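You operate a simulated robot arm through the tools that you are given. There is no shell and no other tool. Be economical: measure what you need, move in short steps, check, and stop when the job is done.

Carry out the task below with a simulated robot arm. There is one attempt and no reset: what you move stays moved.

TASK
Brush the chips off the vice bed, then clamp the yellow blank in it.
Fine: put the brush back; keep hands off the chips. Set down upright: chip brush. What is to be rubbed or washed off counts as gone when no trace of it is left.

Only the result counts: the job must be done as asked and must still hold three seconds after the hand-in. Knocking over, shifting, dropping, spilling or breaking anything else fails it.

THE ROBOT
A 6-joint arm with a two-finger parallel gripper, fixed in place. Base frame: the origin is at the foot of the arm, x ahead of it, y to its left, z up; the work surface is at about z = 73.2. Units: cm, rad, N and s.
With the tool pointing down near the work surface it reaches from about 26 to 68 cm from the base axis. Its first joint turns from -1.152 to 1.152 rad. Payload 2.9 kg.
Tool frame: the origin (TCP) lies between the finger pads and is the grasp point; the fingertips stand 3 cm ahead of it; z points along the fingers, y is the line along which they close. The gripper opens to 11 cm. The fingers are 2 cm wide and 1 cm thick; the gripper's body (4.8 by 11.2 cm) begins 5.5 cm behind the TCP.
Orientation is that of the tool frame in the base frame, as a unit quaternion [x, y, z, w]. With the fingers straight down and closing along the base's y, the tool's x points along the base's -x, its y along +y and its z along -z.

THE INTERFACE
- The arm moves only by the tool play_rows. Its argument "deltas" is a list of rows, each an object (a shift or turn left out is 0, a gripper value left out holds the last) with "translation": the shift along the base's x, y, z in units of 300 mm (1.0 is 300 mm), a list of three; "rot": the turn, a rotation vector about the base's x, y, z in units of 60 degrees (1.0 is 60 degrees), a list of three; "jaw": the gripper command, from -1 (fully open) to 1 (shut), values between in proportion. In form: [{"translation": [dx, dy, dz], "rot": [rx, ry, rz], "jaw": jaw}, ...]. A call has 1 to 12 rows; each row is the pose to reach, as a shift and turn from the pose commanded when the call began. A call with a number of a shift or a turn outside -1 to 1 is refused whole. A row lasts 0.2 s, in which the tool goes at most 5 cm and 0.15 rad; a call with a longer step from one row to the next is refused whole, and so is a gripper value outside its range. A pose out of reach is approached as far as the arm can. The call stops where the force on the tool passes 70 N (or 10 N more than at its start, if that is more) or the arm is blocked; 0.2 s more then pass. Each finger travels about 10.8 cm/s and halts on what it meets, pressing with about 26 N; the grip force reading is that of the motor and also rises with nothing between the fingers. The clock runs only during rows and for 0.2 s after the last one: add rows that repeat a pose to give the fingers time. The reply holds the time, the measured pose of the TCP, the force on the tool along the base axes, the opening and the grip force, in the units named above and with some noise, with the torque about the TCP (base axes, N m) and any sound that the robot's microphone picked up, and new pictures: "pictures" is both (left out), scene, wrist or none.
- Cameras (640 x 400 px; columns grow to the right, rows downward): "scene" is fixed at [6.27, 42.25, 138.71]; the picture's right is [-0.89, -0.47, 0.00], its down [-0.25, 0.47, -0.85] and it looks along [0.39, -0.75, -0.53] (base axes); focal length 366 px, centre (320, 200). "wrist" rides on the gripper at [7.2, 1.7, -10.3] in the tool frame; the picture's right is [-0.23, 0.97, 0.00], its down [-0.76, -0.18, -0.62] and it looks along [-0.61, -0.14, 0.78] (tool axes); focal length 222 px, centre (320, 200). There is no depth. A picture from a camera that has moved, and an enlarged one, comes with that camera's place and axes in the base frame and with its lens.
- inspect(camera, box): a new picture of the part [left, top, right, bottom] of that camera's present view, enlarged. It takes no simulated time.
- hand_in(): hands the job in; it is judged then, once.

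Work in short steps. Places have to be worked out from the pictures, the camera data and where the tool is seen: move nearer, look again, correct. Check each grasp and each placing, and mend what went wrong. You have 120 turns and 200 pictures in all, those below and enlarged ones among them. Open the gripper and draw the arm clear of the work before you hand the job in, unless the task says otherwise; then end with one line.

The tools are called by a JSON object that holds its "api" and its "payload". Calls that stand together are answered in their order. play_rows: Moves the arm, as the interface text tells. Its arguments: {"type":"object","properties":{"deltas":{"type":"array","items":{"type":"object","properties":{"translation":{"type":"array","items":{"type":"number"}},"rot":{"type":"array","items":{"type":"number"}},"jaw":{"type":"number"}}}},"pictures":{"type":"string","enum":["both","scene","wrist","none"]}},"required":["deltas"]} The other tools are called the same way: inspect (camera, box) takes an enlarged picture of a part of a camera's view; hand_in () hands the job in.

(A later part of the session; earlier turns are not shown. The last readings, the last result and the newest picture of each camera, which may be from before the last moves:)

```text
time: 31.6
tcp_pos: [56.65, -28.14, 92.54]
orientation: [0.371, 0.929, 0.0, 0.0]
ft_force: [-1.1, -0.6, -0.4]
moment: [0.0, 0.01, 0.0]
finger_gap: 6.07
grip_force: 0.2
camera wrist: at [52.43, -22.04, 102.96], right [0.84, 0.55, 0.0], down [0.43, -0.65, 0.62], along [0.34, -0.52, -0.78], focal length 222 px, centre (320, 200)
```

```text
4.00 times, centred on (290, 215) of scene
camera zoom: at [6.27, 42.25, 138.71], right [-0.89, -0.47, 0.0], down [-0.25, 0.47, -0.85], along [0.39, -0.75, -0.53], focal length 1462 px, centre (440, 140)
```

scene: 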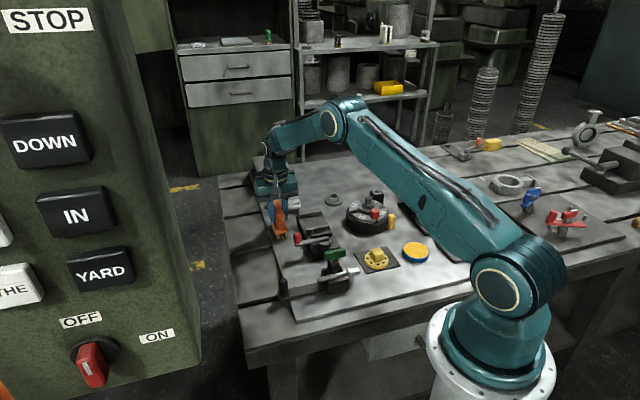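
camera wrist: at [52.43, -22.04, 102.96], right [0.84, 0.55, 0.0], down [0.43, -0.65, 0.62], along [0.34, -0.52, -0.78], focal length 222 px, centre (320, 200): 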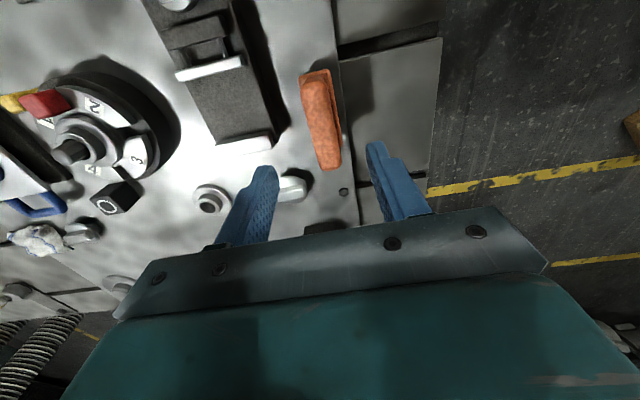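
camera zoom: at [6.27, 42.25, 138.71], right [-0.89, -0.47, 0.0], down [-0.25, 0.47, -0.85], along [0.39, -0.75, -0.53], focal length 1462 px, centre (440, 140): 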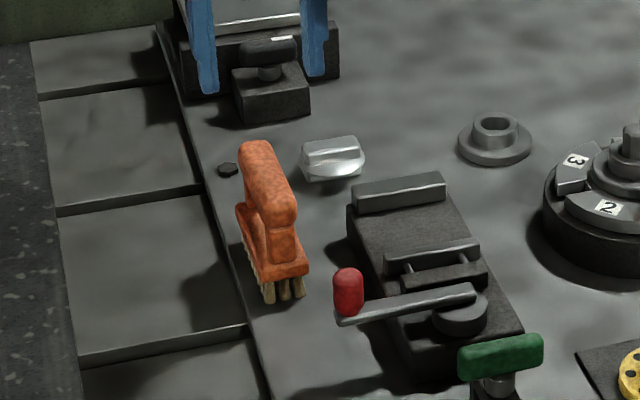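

The brush is back upright in its place. Next I'll move over the yellow flanged blank near (27,-29.7) to look at it.

{"api": "play_rows", "payload": {"deltas": [{"translation": [-0.16, -0.01, 0]}, {"translation": [-0.32, -0.02, 0]}, {"translation": [-0.48, -0.03, 0]}, {"translation": [-0.64, -0.04, 0]}, {"translation": [-0.8, -0.05, 0], "jaw": -0.1}, {"translation": [-0.9, -0.05, 0]}, {"translation": [-0.985, -0.05, 0]}, {"translation": [-0.985, -0.05, 0]}, {"translation": [-0.985, -0.05, 0]}], "pictures": "both"}}

{"api": "inspect", "payload": {"camera": "wrist", "box": [220, 40, 440, 200]}}

{"api": "inspect", "payload": {"camera": "scene", "box": [340, 230, 410, 290]}}

```text
time: 33.6
tcp_pos: [26.91, -29.61, 92.66]
orientation: [0.371, 0.929, -0.001, 0.0]
ft_force: [0.1, -0.1, -1.0]
moment: [0.03, 0.04, 0.0]
finger_gap: 6.08
grip_force: 0.0
camera wrist: at [22.58, -23.43, 103.06], right [0.84, 0.55, 0.0], down [0.43, -0.65, 0.62], along [0.34, -0.52, -0.78], focal length 222 px, centre (320, 200)
```

scene: 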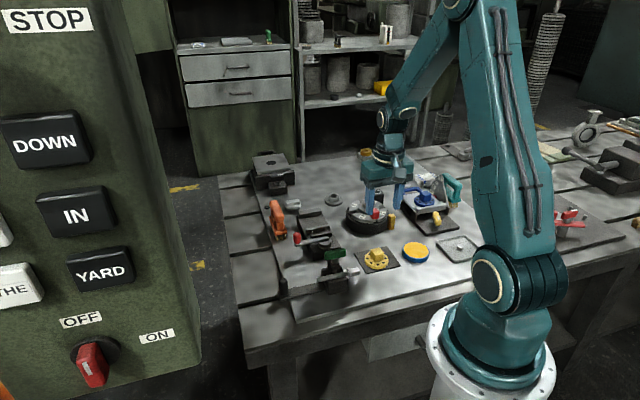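
wrist: 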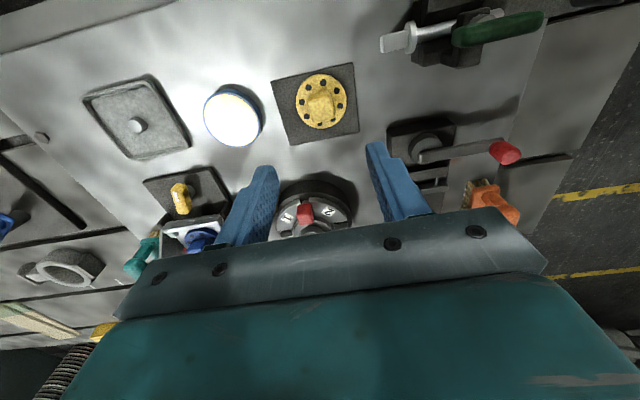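

```text
2.50 times, centred on (330, 120) of wrist
camera zoom: at [22.58, -23.43, 103.06], right [0.84, 0.55, 0.0], down [0.43, -0.65, 0.62], along [0.34, -0.52, -0.78], focal length 555 px, centre (295, 400)
```

zoom: 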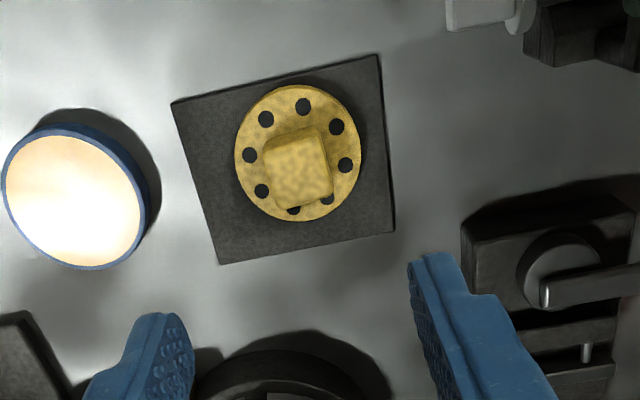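

```text
6.67 times, centred on (375, 260) of scene
camera zoom: at [6.27, 42.25, 138.71], right [-0.89, -0.47, 0.0], down [-0.25, 0.47, -0.85], along [0.39, -0.75, -0.53], focal length 2437 px, centre (-47, -200)
```

zoom: 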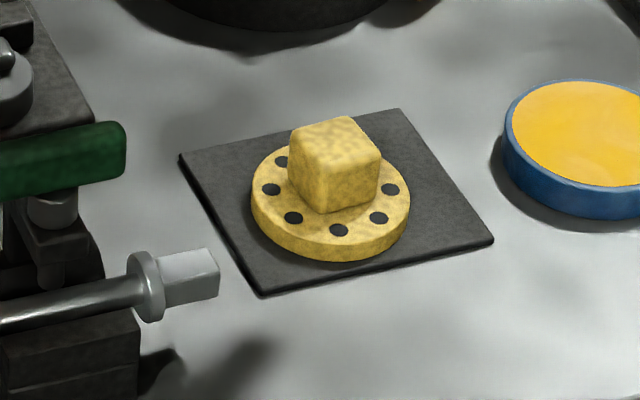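

The blank is confirmed: a disc of about 6.2 cm with a 2.7 cm square boss, and its sides already line up with the tool. I'll come down partway and re-measure.

{"api": "play_rows", "payload": {"deltas": [{"translation": [-0.005, 0.007, -0.15]}, {"translation": [-0.007, 0.01, -0.28]}, {"translation": [-0.007, 0.01, -0.32]}, {"translation": [-0.007, 0.01, -0.32]}], "pictures": "wrist"}}

{"api": "inspect", "payload": {"camera": "wrist", "box": [220, 40, 440, 220]}}

{"api": "inspect", "payload": {"camera": "scene", "box": [335, 220, 415, 290]}}

```text
time: 34.6
tcp_pos: [26.59, -29.47, 83.09]
orientation: [0.371, 0.929, 0.0, 0.0]
ft_force: [0.1, -0.1, 0.6]
moment: [0.0, 0.02, -0.02]
finger_gap: 6.06
grip_force: 0.0
camera wrist: at [22.42, -23.23, 93.27], right [0.84, 0.55, 0.0], down [0.43, -0.65, 0.62], along [0.34, -0.52, -0.78], focal length 222 px, centre (320, 200)
```

wrist: 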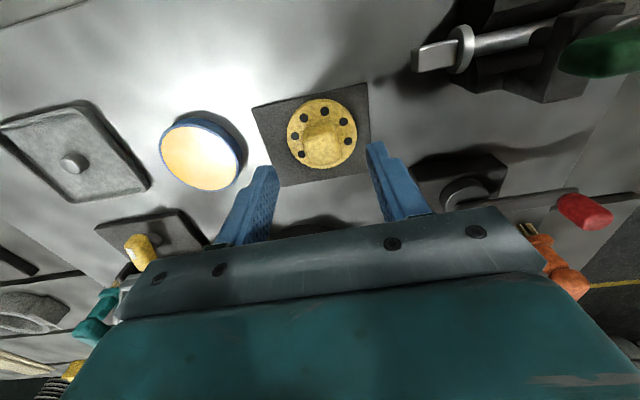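

```text
2.22 times, centred on (330, 130) of wrist
camera zoom: at [22.42, -23.23, 93.27], right [0.84, 0.55, 0.0], down [0.43, -0.65, 0.62], along [0.34, -0.52, -0.78], focal length 494 px, centre (298, 356)
```

zoom: 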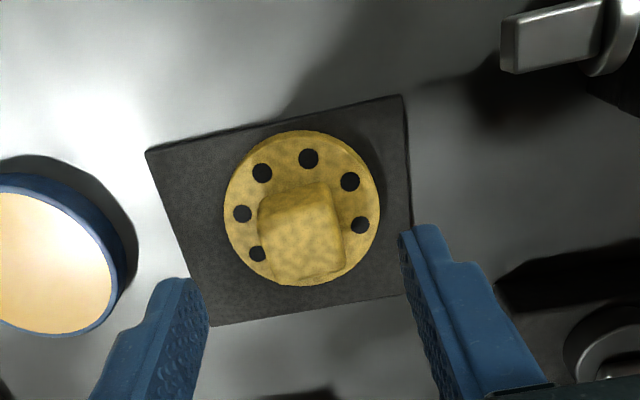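

```text
5.71 times, centred on (375, 255) of scene
camera zoom: at [6.27, 42.24, 138.71], right [-0.89, -0.47, 0.0], down [-0.25, 0.47, -0.85], along [0.39, -0.75, -0.53], focal length 2089 px, centre (6, -114)
```

zoom: 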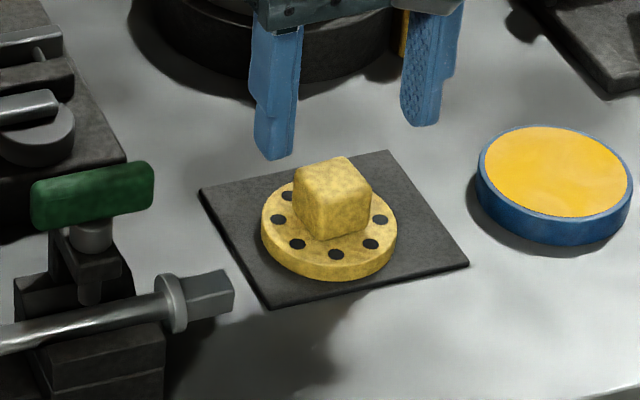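

The wrist view shows the boss centred between the fingers. I'll descend to TCP z≈78.6 and close.

{"api": "play_rows", "payload": {"deltas": [{"translation": [0, 0.003, -0.08]}, {"translation": [0, 0.003, -0.13]}, {"translation": [0, 0.003, -0.15]}, {"translation": [0, 0.003, -0.15]}], "pictures": "none"}}

{"api": "inspect", "payload": {"camera": "wrist", "box": [220, 60, 440, 240]}}

{"api": "inspect", "payload": {"camera": "scene", "box": [335, 220, 415, 290]}}

```text
time: 35.6
tcp_pos: [26.82, -29.33, 78.47]
orientation: [0.372, 0.928, 0.0, 0.001]
ft_force: [0.1, 0.4, -0.6]
moment: [-0.03, 0.03, 0.01]
finger_gap: 6.06
grip_force: 0.1
```

```text
2.22 times, centred on (330, 150) of wrist
camera zoom: at [22.46, -23.11, 88.84], right [0.84, 0.55, 0.0], down [0.43, -0.65, 0.62], along [0.34, -0.52, -0.78], focal length 494 px, centre (298, 311)
```

zoom: 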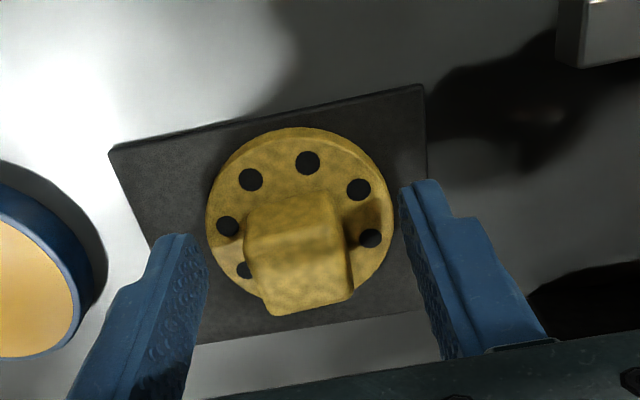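

```text
5.71 times, centred on (375, 255) of scene
camera zoom: at [6.27, 42.25, 138.71], right [-0.89, -0.47, 0.0], down [-0.25, 0.47, -0.85], along [0.39, -0.75, -0.53], focal length 2089 px, centre (6, -114)
```

zoom: 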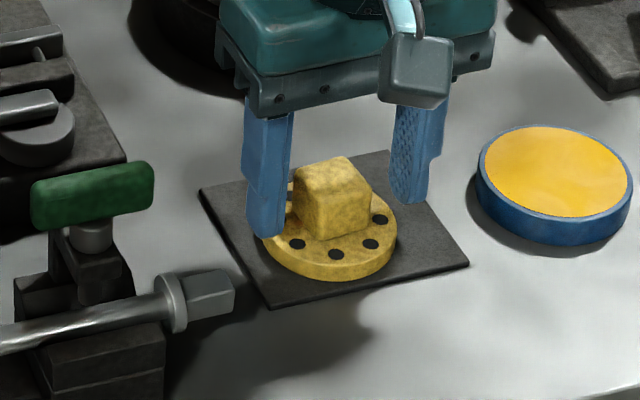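

{"api": "play_rows", "payload": {"deltas": [{"jaw": 0.2}, {"jaw": 0.5}, {"jaw": 1}, {"jaw": 1}, {"jaw": 1}], "pictures": "none"}}

{"api": "inspect", "payload": {"camera": "wrist", "box": [220, 60, 440, 240]}}

{"api": "inspect", "payload": {"camera": "scene", "box": [335, 220, 415, 290]}}

```text
time: 36.8
tcp_pos: [26.7, -29.4, 78.53]
orientation: [0.371, 0.929, 0.0, 0.0]
ft_force: [-4.6, -0.8, 3.9]
moment: [-0.04, -0.06, -0.02]
finger_gap: 2.78
grip_force: 25.7
```

```text
2.22 times, centred on (330, 150) of wrist
camera zoom: at [22.44, -23.12, 88.87], right [0.84, 0.55, 0.0], down [0.43, -0.65, 0.62], along [0.34, -0.52, -0.78], focal length 494 px, centre (298, 311)
```

zoom: 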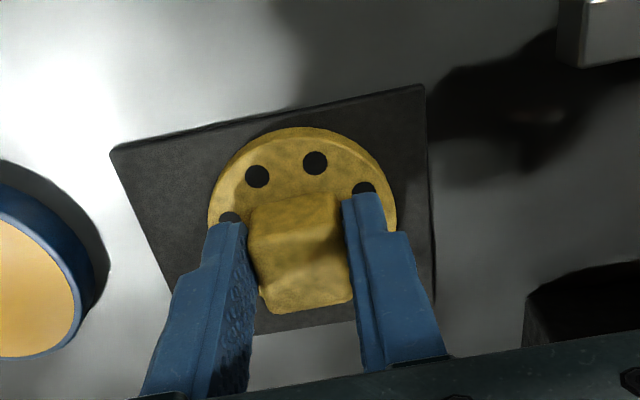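

```text
5.71 times, centred on (375, 255) of scene
camera zoom: at [6.26, 42.25, 138.71], right [-0.89, -0.47, 0.0], down [-0.25, 0.47, -0.85], along [0.39, -0.75, -0.53], focal length 2089 px, centre (6, -114)
```

zoom: 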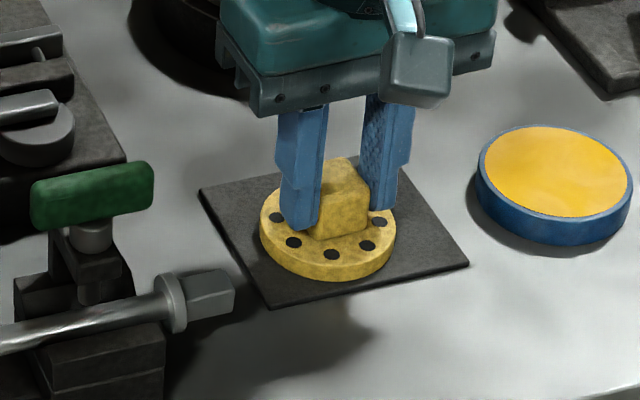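

The boss is gripped at 2.78 cm. From two views I put the vice gap at about 7.1 cm with its centre near (48.0,-33.9). I'll lift and carry the blank above the bed.

{"api": "play_rows", "payload": {"deltas": [{"translation": [0, 0, 0.1]}, {"translation": [0, 0, 0.25]}, {"translation": [0, 0, 0.38]}, {"translation": [0.14, -0.03, 0.38]}, {"translation": [0.28, -0.06, 0.38]}, {"translation": [0.42, -0.09, 0.38]}, {"translation": [0.56, -0.12, 0.38]}, {"translation": [0.66, -0.14, 0.38]}, {"translation": [0.7, -0.142, 0.38]}, {"translation": [0.7, -0.142, 0.38]}, {"translation": [0.7, -0.142, 0.38]}], "pictures": "wrist"}}

{"api": "inspect", "payload": {"camera": "wrist", "box": [200, 20, 440, 220]}}

{"api": "inspect", "payload": {"camera": "scene", "box": [265, 155, 365, 255]}}

```text
time: 39.2
tcp_pos: [47.81, -33.53, 89.79]
orientation: [0.372, 0.928, 0.0, 0.0]
ft_force: [-0.3, 0.2, -4.2]
moment: [0.0, 0.0, -0.01]
finger_gap: 2.78
grip_force: 26.4
camera wrist: at [43.53, -27.37, 100.18], right [0.84, 0.55, 0.0], down [0.43, -0.65, 0.62], along [0.34, -0.52, -0.78], focal length 222 px, centre (320, 200)
```

wrist: 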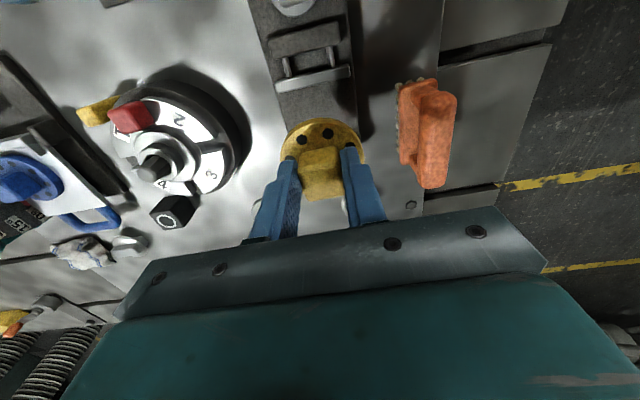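

```text
2.00 times, centred on (320, 120) of wrist
camera zoom: at [43.53, -27.37, 100.18], right [0.84, 0.55, 0.0], down [0.43, -0.65, 0.62], along [0.34, -0.52, -0.78], focal length 444 px, centre (320, 360)
```

zoom: 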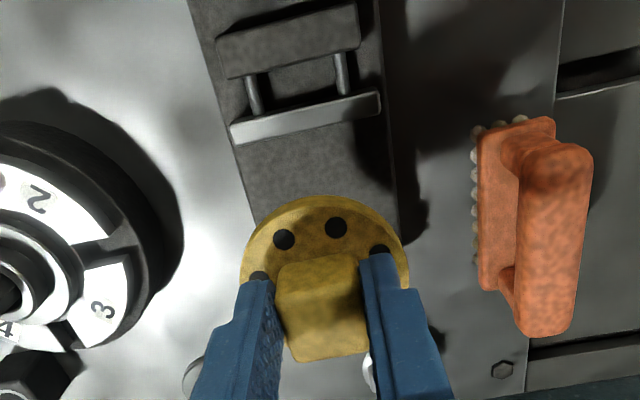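

```text
4.00 times, centred on (315, 205) of scene
camera zoom: at [6.28, 42.24, 138.71], right [-0.89, -0.47, 0.0], down [-0.25, 0.47, -0.85], along [0.39, -0.75, -0.53], focal length 1462 px, centre (340, 180)
```

zoom: 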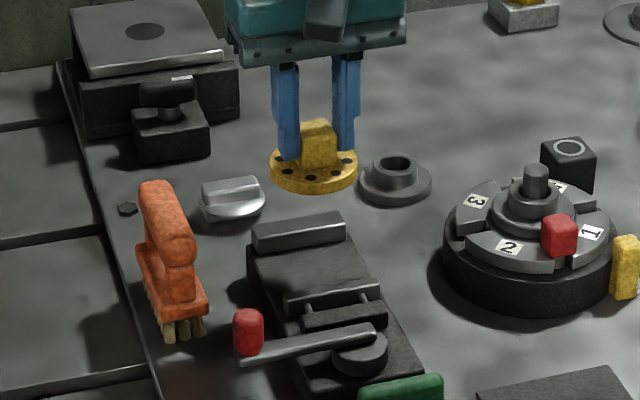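

{"api": "play_rows", "payload": {"deltas": [{"translation": [-0.003, 0, -0.12]}, {"translation": [-0.003, 0, -0.2]}, {"translation": [-0.003, 0, -0.22]}, {"translation": [-0.003, 0, -0.22]}], "pictures": "none"}}

{"api": "inspect", "payload": {"camera": "wrist", "box": [200, 20, 440, 220]}}

{"api": "inspect", "payload": {"camera": "scene", "box": [285, 180, 345, 240]}}

```text
time: 40.2
tcp_pos: [47.62, -33.47, 83.22]
orientation: [0.371, 0.929, 0.0, 0.0]
ft_force: [0.0, 0.3, -4.2]
moment: [0.04, 0.02, 0.0]
finger_gap: 2.77
grip_force: 25.6
```

```text
2.00 times, centred on (320, 120) of wrist
camera zoom: at [43.35, -27.41, 93.51], right [0.84, 0.55, 0.0], down [0.43, -0.65, 0.62], along [0.34, -0.52, -0.78], focal length 444 px, centre (320, 360)
```

zoom: 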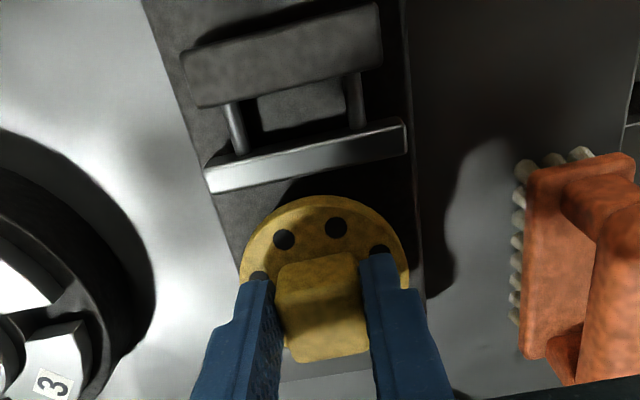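

```text
6.67 times, centred on (315, 210) of scene
camera zoom: at [6.28, 42.24, 138.71], right [-0.89, -0.47, 0.0], down [-0.25, 0.47, -0.85], along [0.39, -0.75, -0.53], focal length 2437 px, centre (353, 133)
```

zoom: 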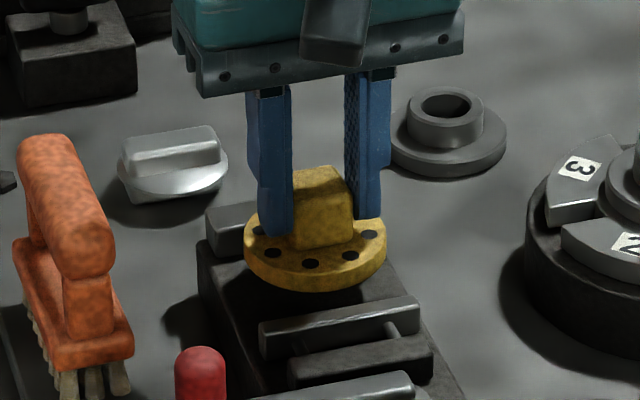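

Clearances look workable: about 0.2–0.5 cm at the moving jaw. I'll nudge 0.15 cm toward the fixed jaw and lower slowly.

{"api": "play_rows", "payload": {"deltas": [{"translation": [0.004, -0.004, -0.015]}, {"translation": [0.004, -0.004, -0.03]}, {"translation": [0.004, -0.004, -0.045]}, {"translation": [0.004, -0.004, -0.06]}, {"translation": [0.004, -0.004, -0.06]}], "pictures": "none"}}

{"api": "inspect", "payload": {"camera": "wrist", "box": [200, 20, 440, 220]}}

{"api": "inspect", "payload": {"camera": "scene", "box": [285, 180, 345, 240]}}

```text
time: 41.4
tcp_pos: [47.72, -33.57, 81.43]
orientation: [0.371, 0.929, 0.0, 0.001]
ft_force: [-0.4, 0.7, -3.5]
moment: [0.06, 0.03, 0.0]
finger_gap: 2.8
grip_force: 26.4
```

```text
2.00 times, centred on (320, 120) of wrist
camera zoom: at [43.52, -27.42, 91.79], right [0.84, 0.55, 0.0], down [0.43, -0.65, 0.62], along [0.34, -0.52, -0.78], focal length 444 px, centre (320, 360)
```

zoom: 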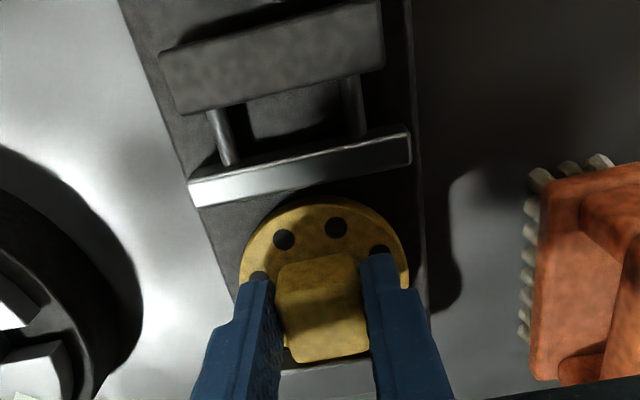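

```text
6.67 times, centred on (315, 210) of scene
camera zoom: at [6.28, 42.24, 138.71], right [-0.89, -0.47, 0.0], down [-0.25, 0.47, -0.85], along [0.39, -0.75, -0.53], focal length 2437 px, centre (353, 133)
```

zoom: 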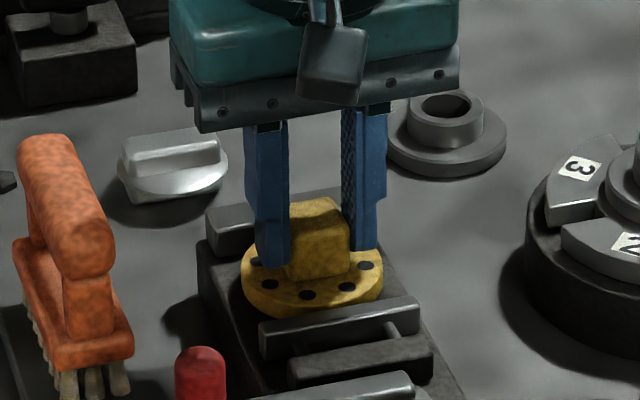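

{"api": "play_rows", "payload": {"deltas": [{"translation": [0, 0, -0.006]}, {"translation": [0, 0, -0.012]}, {"translation": [0, 0, -0.012]}], "pictures": "none"}}

{"api": "play_rows", "payload": {"deltas": [{"translation": [0, 0, -0.003]}, {"translation": [0, 0, -0.006]}, {"translation": [0, 0, -0.006]}], "pictures": "none"}}

```text
time: 42.2
tcp_pos: [47.76, -33.56, 81.08]
orientation: [0.371, 0.928, 0.0, 0.0]
ft_force: [-0.2, 0.5, -3.1]
moment: [0.01, -0.01, 0.04]
finger_gap: 2.76
grip_force: 25.6
```

```text
time: 43.0
tcp_pos: [47.88, -33.54, 81.15]
orientation: [0.371, 0.929, 0.0, 0.001]
ft_force: [-6.5, 6.6, 20.6]
moment: [0.28, 0.31, 0.01]
finger_gap: 2.75
grip_force: 26.2
```

The blank sits on the bed. I'll relax the pressure, open, rise, and check.

{"api": "play_rows", "payload": {"deltas": [{"translation": [0, 0, 0.004]}, {"translation": [0, 0, 0.004]}, {"translation": [0, 0, 0.004], "jaw": 0.3}, {"translation": [0, 0, 0.004], "jaw": 0.0}, {"translation": [0, 0, 0.004], "jaw": 0.0}, {"translation": [0, 0, 0.004], "jaw": 0.0}], "pictures": "none"}}

{"api": "play_rows", "payload": {"deltas": [{"translation": [0, 0, 0.1]}, {"translation": [0, 0, 0.25]}, {"translation": [0, 0, 0.35]}, {"translation": [0, 0, 0.35]}], "pictures": "wrist"}}

{"api": "inspect", "payload": {"camera": "wrist", "box": [200, 0, 440, 200]}}

{"api": "inspect", "payload": {"camera": "scene", "box": [280, 185, 350, 255]}}

```text
time: 44.4
tcp_pos: [47.76, -33.52, 81.05]
orientation: [0.371, 0.929, 0.001, 0.0]
ft_force: [-0.1, -0.1, 0.2]
moment: [-0.02, 0.0, 0.0]
finger_gap: 5.5
grip_force: 0.0
```

```text
time: 45.4
tcp_pos: [47.73, -33.47, 91.86]
orientation: [0.371, 0.929, 0.0, 0.0]
ft_force: [0.0, 0.1, -0.3]
moment: [-0.01, -0.02, -0.01]
finger_gap: 5.54
grip_force: 0.0
camera wrist: at [43.45, -27.27, 102.11], right [0.84, 0.55, 0.0], down [0.43, -0.65, 0.62], along [0.34, -0.52, -0.78], focal length 222 px, centre (320, 200)
```

wrist: 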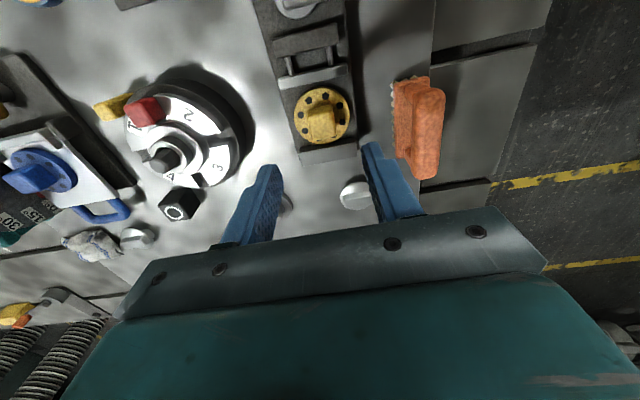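

```text
2.00 times, centred on (320, 100) of wrist
camera zoom: at [43.45, -27.27, 102.11], right [0.84, 0.55, 0.0], down [0.43, -0.65, 0.62], along [0.34, -0.52, -0.78], focal length 444 px, centre (320, 400)
```

zoom: 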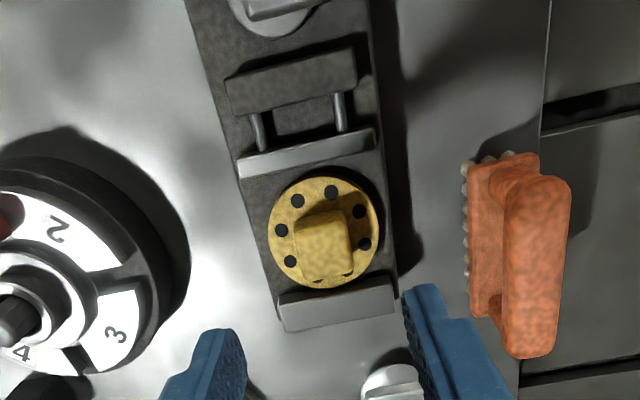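

```text
5.71 times, centred on (315, 220) of scene
camera zoom: at [6.27, 42.25, 138.71], right [-0.89, -0.47, 0.0], down [-0.25, 0.47, -0.85], along [0.39, -0.75, -0.53], focal length 2089 px, centre (349, 86)
```

zoom: 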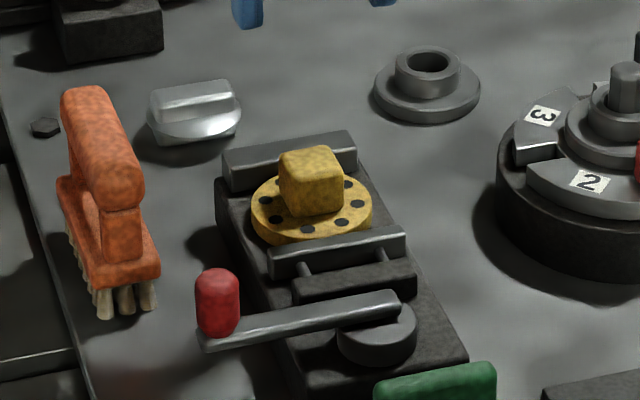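

The blank sits in the gap. Now I need to work the red-knobbed lever, so I'll move above it to measure its knob and pivot.

{"api": "play_rows", "payload": {"deltas": [{"translation": [-0.015, 0.13, 0.02]}, {"translation": [-0.035, 0.26, 0.03]}, {"translation": [-0.08, 0.36, 0.03]}, {"translation": [-0.12, 0.37, 0.03]}, {"translation": [-0.12, 0.37, 0.03]}, {"translation": [-0.12, 0.37, 0.03]}], "pictures": "wrist"}}

{"api": "inspect", "payload": {"camera": "wrist", "box": [180, 0, 440, 200]}}

{"api": "inspect", "payload": {"camera": "scene", "box": [285, 215, 365, 295]}}

```text
time: 46.8
tcp_pos: [44.25, -22.55, 92.55]
orientation: [0.371, 0.929, 0.0, 0.0]
ft_force: [-0.3, -0.1, 0.9]
moment: [0.02, -0.02, 0.0]
finger_gap: 5.48
grip_force: 0.0
camera wrist: at [39.99, -16.37, 102.87], right [0.84, 0.55, 0.0], down [0.43, -0.65, 0.62], along [0.34, -0.52, -0.78], focal length 222 px, centre (320, 200)
```

wrist: 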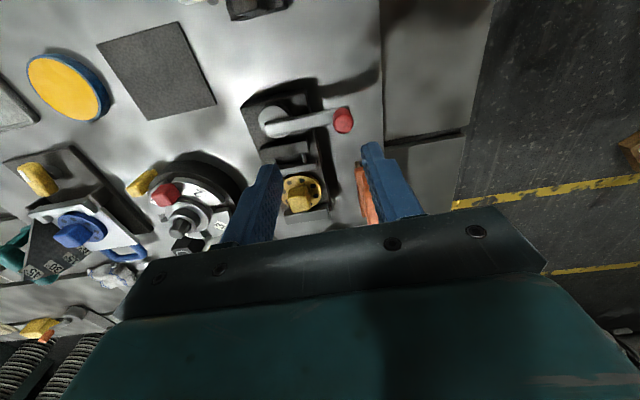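

```text
2.00 times, centred on (310, 100) of wrist
camera zoom: at [39.99, -16.37, 102.87], right [0.84, 0.55, 0.0], down [0.43, -0.65, 0.62], along [0.34, -0.52, -0.78], focal length 444 px, centre (340, 400)
```

zoom: 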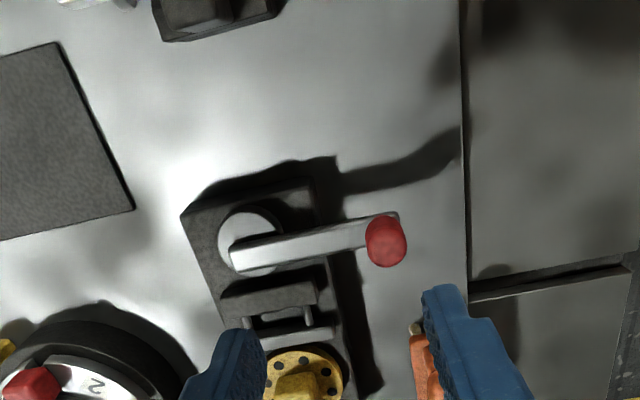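

```text
5.00 times, centred on (325, 255) of scene
camera zoom: at [6.27, 42.25, 138.71], right [-0.89, -0.47, 0.0], down [-0.25, 0.47, -0.85], along [0.39, -0.75, -0.53], focal length 1828 px, centre (295, -75)
```

zoom: 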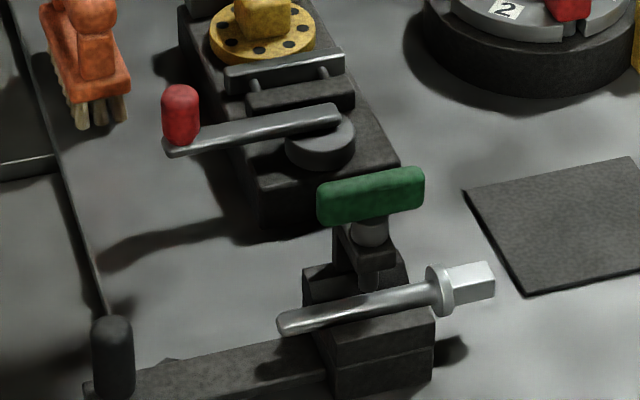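

Knob at about (45.9,-21.2) with top z≈81.5, pivot at about (40.1,-25.8), lever angle near 38°. I'll rotate so the fingers straddle the knob tangentially and hover over it with a 3.3 cm opening.

{"api": "play_rows", "payload": {"deltas": [{"translation": [0.01, 0.01, 0], "rot": [0, 0, 0.13], "jaw": 0.2}, {"translation": [0.03, 0.025, 0], "rot": [0, 0, 0.26], "jaw": 0.4}, {"translation": [0.055, 0.045, 0], "rot": [0, 0, 0.39]}, {"translation": [0.055, 0.045, 0], "rot": [0, 0, 0.52]}, {"translation": [0.055, 0.045, 0], "rot": [0, 0, 0.65]}, {"translation": [0.055, 0.045, 0], "rot": [0, 0, 0.78]}, {"translation": [0.055, 0.045, 0], "rot": [0, 0, 0.91]}], "pictures": "none"}}

{"api": "play_rows", "payload": {"deltas": [{"rot": [0, 0, 0.13]}, {"rot": [0, 0, 0.26]}, {"rot": [0, 0, 0.39]}, {"rot": [0, 0, 0.457]}, {"rot": [0, 0, 0.457]}, {"rot": [0, 0, 0.457]}], "pictures": "wrist"}}

{"api": "inspect", "payload": {"camera": "wrist", "box": [200, 20, 440, 220]}}

```text
time: 48.4
tcp_pos: [45.78, -21.11, 92.39]
orientation: [-0.096, 0.995, 0.0, 0.0]
ft_force: [0.1, 0.1, 0.1]
moment: [-0.03, -0.02, 0.01]
finger_gap: 3.29
grip_force: 0.2
```

```text
time: 49.8
tcp_pos: [45.87, -21.22, 92.4]
orientation: [-0.329, 0.944, 0.0, 0.0]
ft_force: [0.2, -0.5, -0.4]
moment: [0.0, 0.0, 0.02]
finger_gap: 3.32
grip_force: 0.1
camera wrist: at [38.92, -24.39, 102.69], right [-0.43, 0.9, 0.0], down [0.71, 0.33, 0.62], along [0.56, 0.27, -0.78], focal length 222 px, centre (320, 200)
```

wrist: 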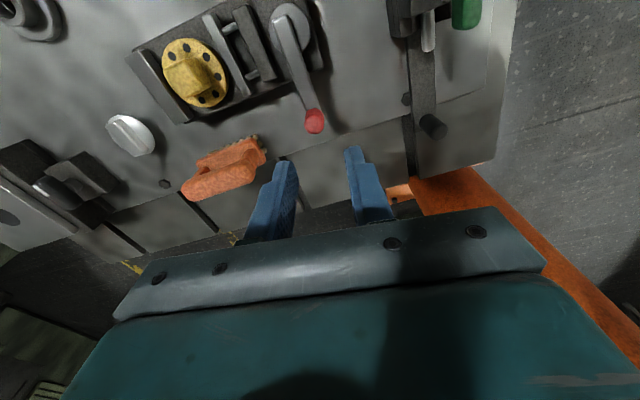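

```text
2.00 times, centred on (320, 120) of wrist
camera zoom: at [38.92, -24.39, 102.69], right [-0.43, 0.9, 0.0], down [0.71, 0.33, 0.62], along [0.56, 0.27, -0.78], focal length 444 px, centre (320, 360)
```

zoom: 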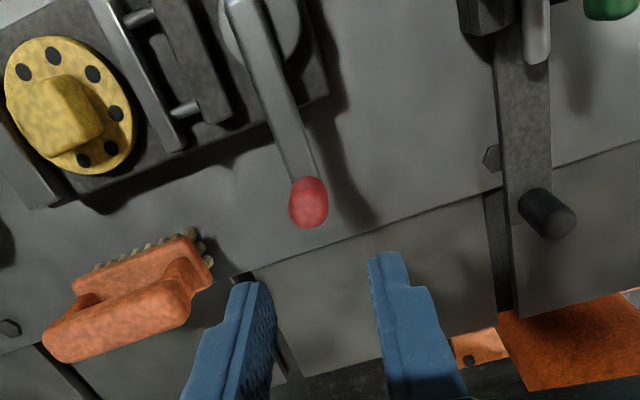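

{"api": "play_rows", "payload": {"deltas": [{"translation": [-0.008, -0.009, -0.13]}, {"translation": [-0.008, -0.009, -0.25]}, {"translation": [-0.008, -0.009, -0.28]}, {"translation": [-0.008, -0.009, -0.28]}], "pictures": "none"}}

{"api": "inspect", "payload": {"camera": "wrist", "box": [200, 40, 440, 240]}}

{"api": "inspect", "payload": {"camera": "scene", "box": [265, 195, 345, 275]}}

```text
time: 50.8
tcp_pos: [45.74, -21.56, 84.15]
orientation: [-0.329, 0.944, 0.001, 0.0]
ft_force: [-0.2, 0.3, 1.2]
moment: [0.02, -0.02, 0.0]
finger_gap: 3.3
grip_force: 0.0
```

```text
2.00 times, centred on (320, 140) of wrist
camera zoom: at [38.77, -24.74, 94.43], right [-0.43, 0.9, 0.0], down [0.71, 0.33, 0.62], along [0.56, 0.27, -0.78], focal length 444 px, centre (320, 320)
```

zoom: 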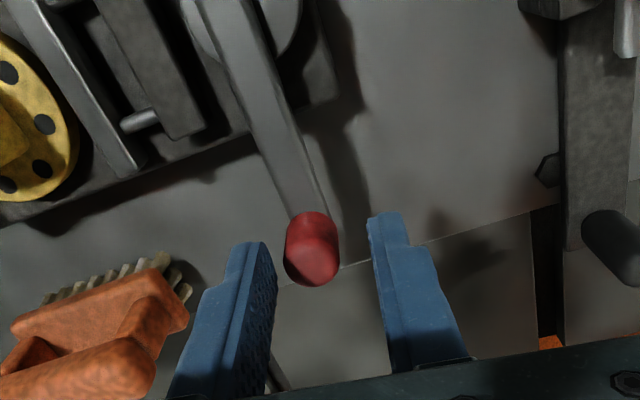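

```text
5.00 times, centred on (305, 235) of scene
camera zoom: at [6.27, 42.25, 138.71], right [-0.89, -0.47, 0.0], down [-0.25, 0.47, -0.85], along [0.39, -0.75, -0.53], focal length 1828 px, centre (395, 25)
```

zoom: 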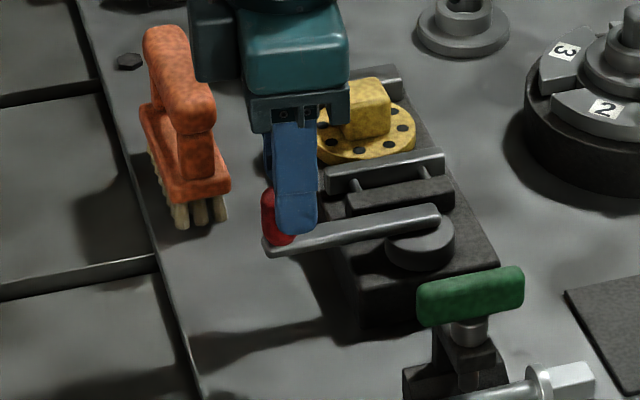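

{"api": "play_rows", "payload": {"deltas": [{"translation": [0.006, 0.005, -0.03]}, {"translation": [0.006, 0.005, -0.055]}, {"translation": [0.006, 0.005, -0.055]}], "pictures": "none"}}

{"api": "inspect", "payload": {"camera": "wrist", "box": [200, 40, 440, 240]}}

{"api": "inspect", "payload": {"camera": "scene", "box": [280, 205, 340, 265]}}

```text
time: 51.6
tcp_pos: [45.72, -21.34, 82.48]
orientation: [-0.328, 0.945, 0.0, 0.0]
ft_force: [0.3, -1.1, 0.7]
moment: [0.02, -0.02, -0.02]
finger_gap: 3.31
grip_force: 0.0
```

```text
2.00 times, centred on (320, 140) of wrist
camera zoom: at [38.89, -24.5, 92.77], right [-0.43, 0.9, 0.0], down [0.71, 0.33, 0.62], along [0.56, 0.27, -0.78], focal length 444 px, centre (320, 320)
```

zoom: 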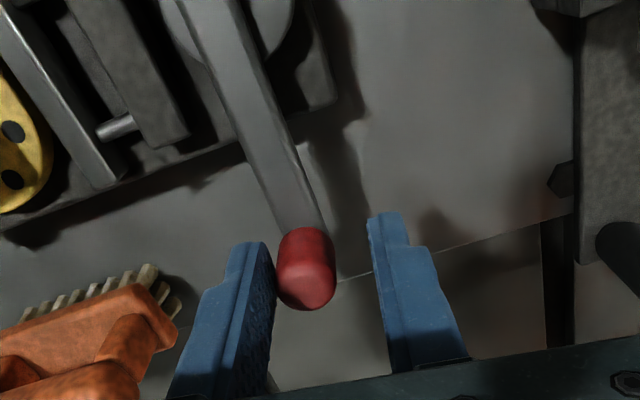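

```text
6.67 times, centred on (310, 235) of scene
camera zoom: at [6.27, 42.25, 138.71], right [-0.89, -0.47, 0.0], down [-0.25, 0.47, -0.85], along [0.39, -0.75, -0.53], focal length 2437 px, centre (387, -33)
```

zoom: 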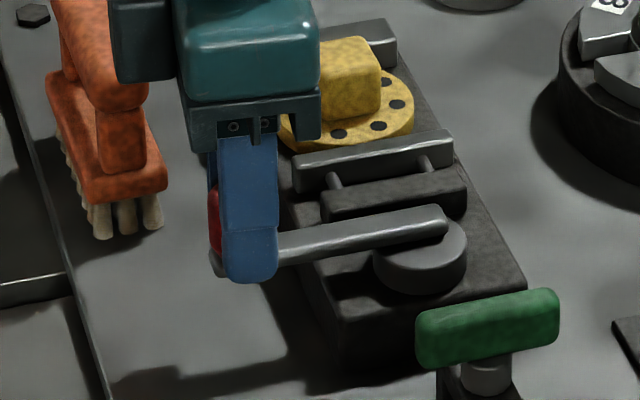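

The knob is straddled. I'll narrow the cage to 2.4 cm and try a 16° clockwise swing of the lever, watching the forces and the jaw.

{"api": "play_rows", "payload": {"deltas": [{"jaw": 0.56}, {"jaw": 0.56}, {"translation": [0.0187, -0.0273, 0], "rot": [0, 0, -0.133]}, {"translation": [0.0337, -0.0573, 0], "rot": [0, 0, -0.267]}, {"translation": [0.0337, -0.0573, 0], "rot": [0, 0, -0.267]}], "pictures": "none"}}

{"api": "inspect", "payload": {"camera": "wrist", "box": [120, 0, 440, 240]}}

{"api": "inspect", "payload": {"camera": "scene", "box": [280, 205, 340, 265]}}

```text
time: 52.8
tcp_pos: [46.53, -22.55, 82.23]
orientation: [-0.196, 0.981, 0.005, -0.005]
ft_force: [-14.9, 23.6, 1.1]
moment: [0.43, 0.56, 0.21]
finger_gap: 3.83
grip_force: 14.0
```

```text
1.67 times, centred on (280, 120) of wrist
camera zoom: at [39.02, -23.94, 92.64], right [-0.16, 0.99, 0.01], down [0.78, 0.12, 0.62], along [0.61, 0.11, -0.79], focal length 370 px, centre (387, 333)
```

zoom: 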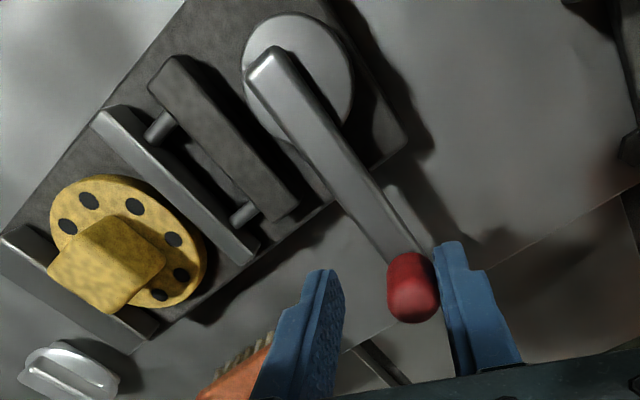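

```text
6.67 times, centred on (310, 235) of scene
camera zoom: at [6.24, 42.3, 138.7], right [-0.89, -0.47, 0.0], down [-0.25, 0.47, -0.85], along [0.39, -0.75, -0.53], focal length 2437 px, centre (387, -33)
```

zoom: 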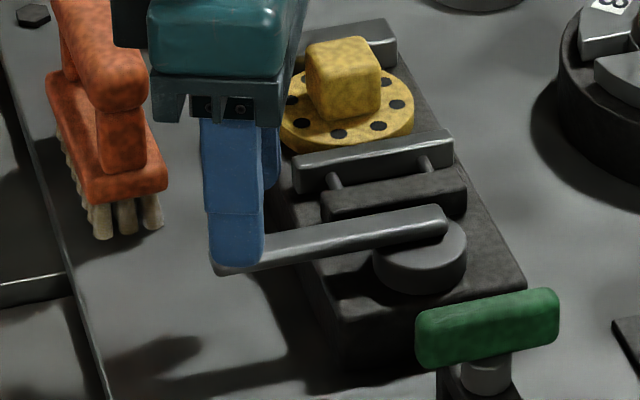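

The lever did not give: 28 N pushed the finger open, so this is its clockwise stop and it must turn counter-clockwise. The green handle at about (33,-17) stays clear of that arc. I'll return to the start and test counter-clockwise.

{"api": "play_rows", "payload": {"deltas": [{"translation": [-0.015, 0.03, 0], "rot": [0, 0, 0.134]}, {"translation": [-0.0337, 0.0573, 0], "rot": [0, 0, 0.267]}, {"translation": [-0.0337, 0.0573, 0], "rot": [0, 0, 0.267]}, {"translation": [-0.0337, 0.0573, 0], "rot": [0, 0, 0.267]}], "pictures": "none"}}

{"api": "play_rows", "payload": {"deltas": [{"translation": [-0.0227, 0.0247, 0], "rot": [0, 0, 0.133]}, {"translation": [-0.0483, 0.046, 0], "rot": [0, 0, 0.267]}, {"translation": [-0.0483, 0.046, 0], "rot": [0, 0, 0.267]}], "pictures": "none"}}

{"api": "inspect", "payload": {"camera": "wrist", "box": [120, 0, 440, 240]}}

{"api": "inspect", "payload": {"camera": "scene", "box": [270, 195, 350, 275]}}

```text
time: 53.8
tcp_pos: [45.77, -21.31, 82.34]
orientation: [-0.328, 0.945, -0.001, 0.0]
ft_force: [1.6, -1.9, 0.6]
moment: [0.0, -0.04, -0.03]
finger_gap: 2.48
grip_force: 1.4
```

```text
time: 54.6
tcp_pos: [44.17, -19.9, 82.36]
orientation: [-0.458, 0.889, 0.001, 0.0]
ft_force: [1.3, -0.9, 0.8]
moment: [-0.05, -0.01, 0.01]
finger_gap: 2.51
grip_force: 0.2
```

```text
1.67 times, centred on (280, 120) of wrist
camera zoom: at [38.39, -24.69, 92.71], right [-0.66, 0.75, 0.0], down [0.59, 0.52, 0.62], along [0.47, 0.41, -0.78], focal length 370 px, centre (387, 333)
```

zoom: 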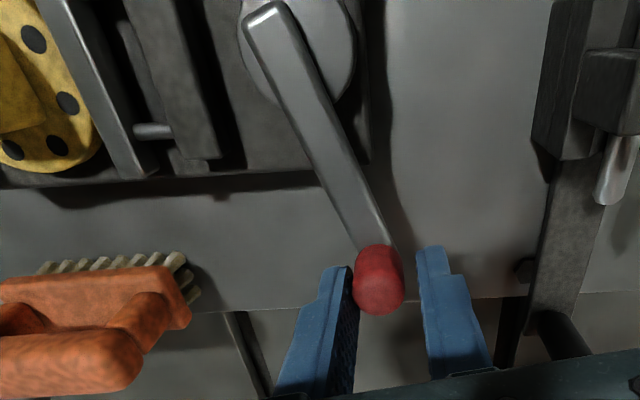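

```text
5.00 times, centred on (310, 235) of scene
camera zoom: at [6.27, 42.24, 138.71], right [-0.89, -0.47, 0.0], down [-0.25, 0.47, -0.85], along [0.39, -0.75, -0.53], focal length 1828 px, centre (370, 25)
```

zoom: 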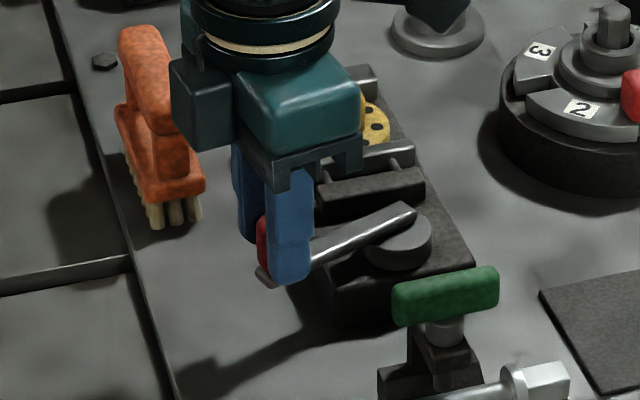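

It swings freely counter-clockwise. I'll continue along the arc.

{"api": "play_rows", "payload": {"deltas": [{"translation": [-0.0283, 0.0173, 0], "rot": [0, 0, 0.133]}, {"translation": [-0.0588, 0.0308, 0], "rot": [0, 0, 0.267]}, {"translation": [-0.091, 0.0397, 0], "rot": [0, 0, 0.4]}, {"translation": [-0.091, 0.0397, 0], "rot": [0, 0, 0.4]}], "pictures": "none"}}

{"api": "inspect", "payload": {"camera": "wrist", "box": [120, 0, 440, 240]}}

{"api": "inspect", "payload": {"camera": "scene", "box": [270, 195, 370, 295]}}

```text
time: 55.6
tcp_pos: [41.53, -18.65, 82.55]
orientation: [-0.633, 0.774, 0.0, 0.0]
ft_force: [3.7, -0.5, 1.3]
moment: [-0.07, -0.17, 0.01]
finger_gap: 2.64
grip_force: 2.2
```

```text
1.67 times, centred on (280, 120) of wrist
camera zoom: at [38.32, -25.44, 92.8], right [-0.91, 0.42, 0.0], down [0.32, 0.71, 0.62], along [0.26, 0.57, -0.78], focal length 370 px, centre (387, 333)
```

zoom: 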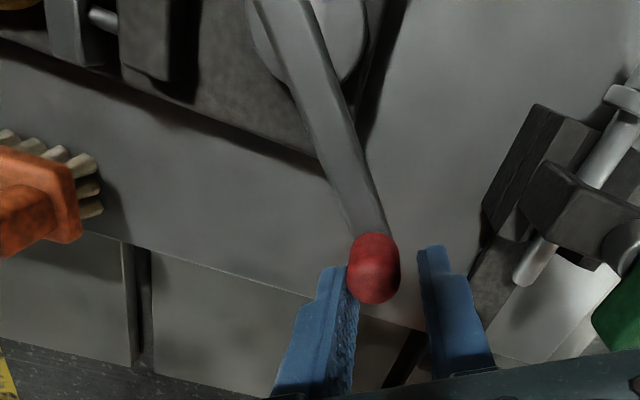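

```text
4.00 times, centred on (320, 245) of scene
camera zoom: at [6.28, 42.24, 138.71], right [-0.89, -0.47, 0.0], down [-0.25, 0.47, -0.85], along [0.39, -0.75, -0.53], focal length 1462 px, centre (320, 20)
```

zoom: 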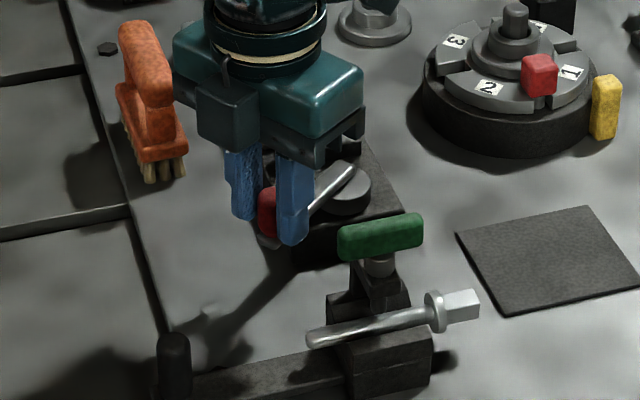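

{"api": "play_rows", "payload": {"deltas": [{"translation": [-0.0165, 0.003, 0], "rot": [0, 0, 0.067]}, {"translation": [-0.033, 0.0045, 0], "rot": [0, 0, 0.133]}, {"translation": [-0.05, 0.0045, 0], "rot": [0, 0, 0.2]}, {"translation": [-0.05, 0.0045, 0], "rot": [0, 0, 0.2]}], "pictures": "wrist"}}

{"api": "inspect", "payload": {"camera": "scene", "box": [280, 185, 370, 275]}}

```text
time: 56.6
tcp_pos: [40.08, -18.56, 82.36]
orientation: [0.71, -0.704, 0.0, 0.0]
ft_force: [3.5, -2.4, 1.3]
moment: [-0.08, -0.14, 0.03]
finger_gap: 2.62
grip_force: 2.0
camera wrist: at [38.26, -25.85, 92.73], right [-0.98, 0.22, 0.0], down [0.17, 0.76, 0.62], along [0.14, 0.61, -0.78], focal length 222 px, centre (320, 200)
```

wrist: 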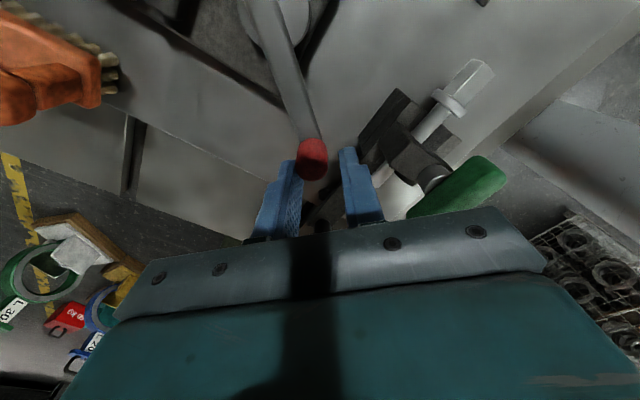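

```text
4.44 times, centred on (325, 230) of scene
camera zoom: at [6.28, 42.24, 138.71], right [-0.89, -0.47, 0.0], down [-0.25, 0.47, -0.85], along [0.39, -0.75, -0.53], focal length 1624 px, centre (298, 67)
```

zoom: 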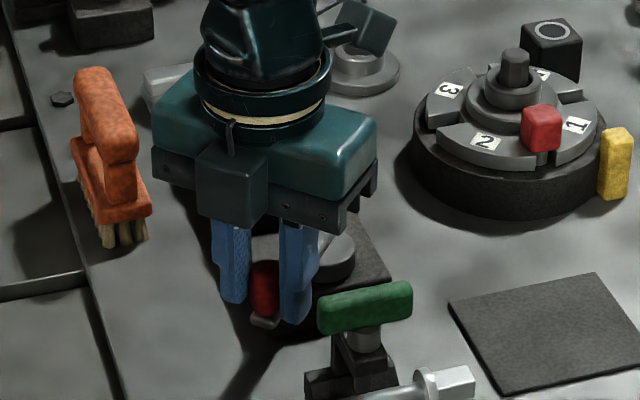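

The front finger is getting close to the green clamp. I'll open a little, lift off, check the jaw, and then continue by pushing with closed fingers from behind.

{"api": "play_rows", "payload": {"deltas": [{"jaw": 0.45}, {"translation": [0, 0, 0.1]}, {"translation": [0, 0, 0.24]}, {"translation": [0.1, 0, 0.34]}, {"translation": [0.2, 0, 0.34]}, {"translation": [0.3, 0, 0.34]}, {"translation": [0.4, 0.0, 0.34]}, {"translation": [0.4, 0.0, 0.34]}], "pictures": "wrist"}}

{"api": "inspect", "payload": {"camera": "scene", "box": [280, 185, 370, 275]}}

```text
time: 58.4
tcp_pos: [52.18, -18.76, 92.63]
orientation: [0.71, -0.705, 0.001, 0.0]
ft_force: [-0.3, -0.4, -0.1]
moment: [0.01, -0.02, 0.01]
finger_gap: 3.03
grip_force: 0.1
camera wrist: at [50.39, -25.95, 102.94], right [-0.98, 0.22, 0.0], down [0.17, 0.76, 0.62], along [0.14, 0.61, -0.78], focal length 222 px, centre (320, 200)
```

wrist: 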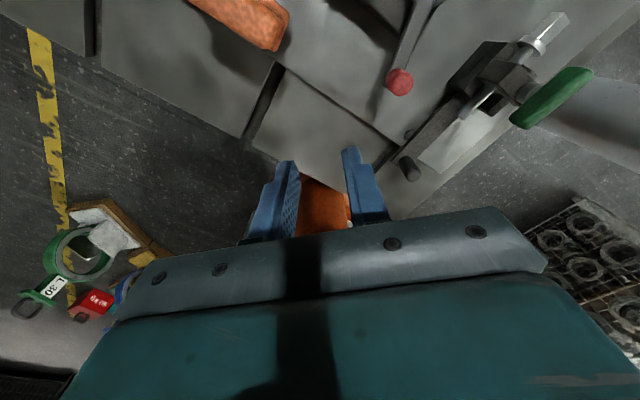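

```text
4.44 times, centred on (325, 230) of scene
camera zoom: at [6.27, 42.25, 138.71], right [-0.89, -0.47, 0.0], down [-0.25, 0.47, -0.85], along [0.39, -0.75, -0.53], focal length 1624 px, centre (298, 67)
```

zoom: 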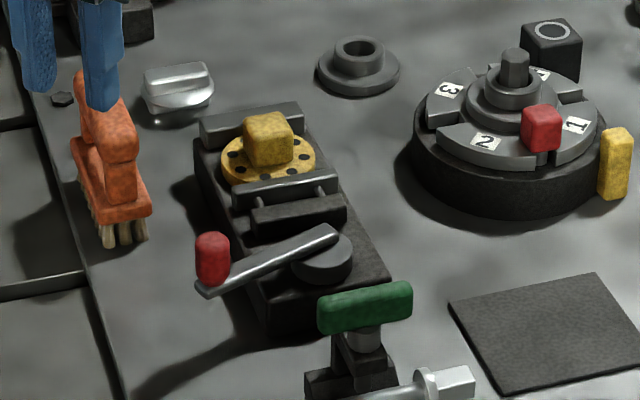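

The lever seems to have swung back partway after release. I'll let time pass and compare to see whether it is sprung.

{"api": "play_rows", "payload": {"deltas": [{"jaw": 1}, {"jaw": 1}, {"jaw": 1}, {"jaw": 1}], "pictures": "none"}}

{"api": "inspect", "payload": {"camera": "scene", "box": [280, 185, 370, 275]}}

```text
time: 59.4
tcp_pos: [52.28, -18.69, 92.59]
orientation: [0.71, -0.705, -0.001, 0.0]
ft_force: [0.3, -0.2, -0.2]
moment: [0.02, 0.03, 0.02]
finger_gap: 0.0
grip_force: 25.4
```

```text
4.44 times, centred on (325, 230) of scene
camera zoom: at [6.27, 42.25, 138.71], right [-0.89, -0.47, 0.0], down [-0.25, 0.47, -0.85], along [0.39, -0.75, -0.53], focal length 1624 px, centre (298, 67)
```

zoom: 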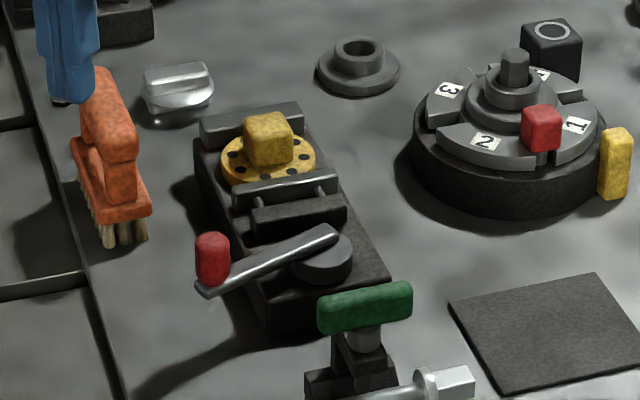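

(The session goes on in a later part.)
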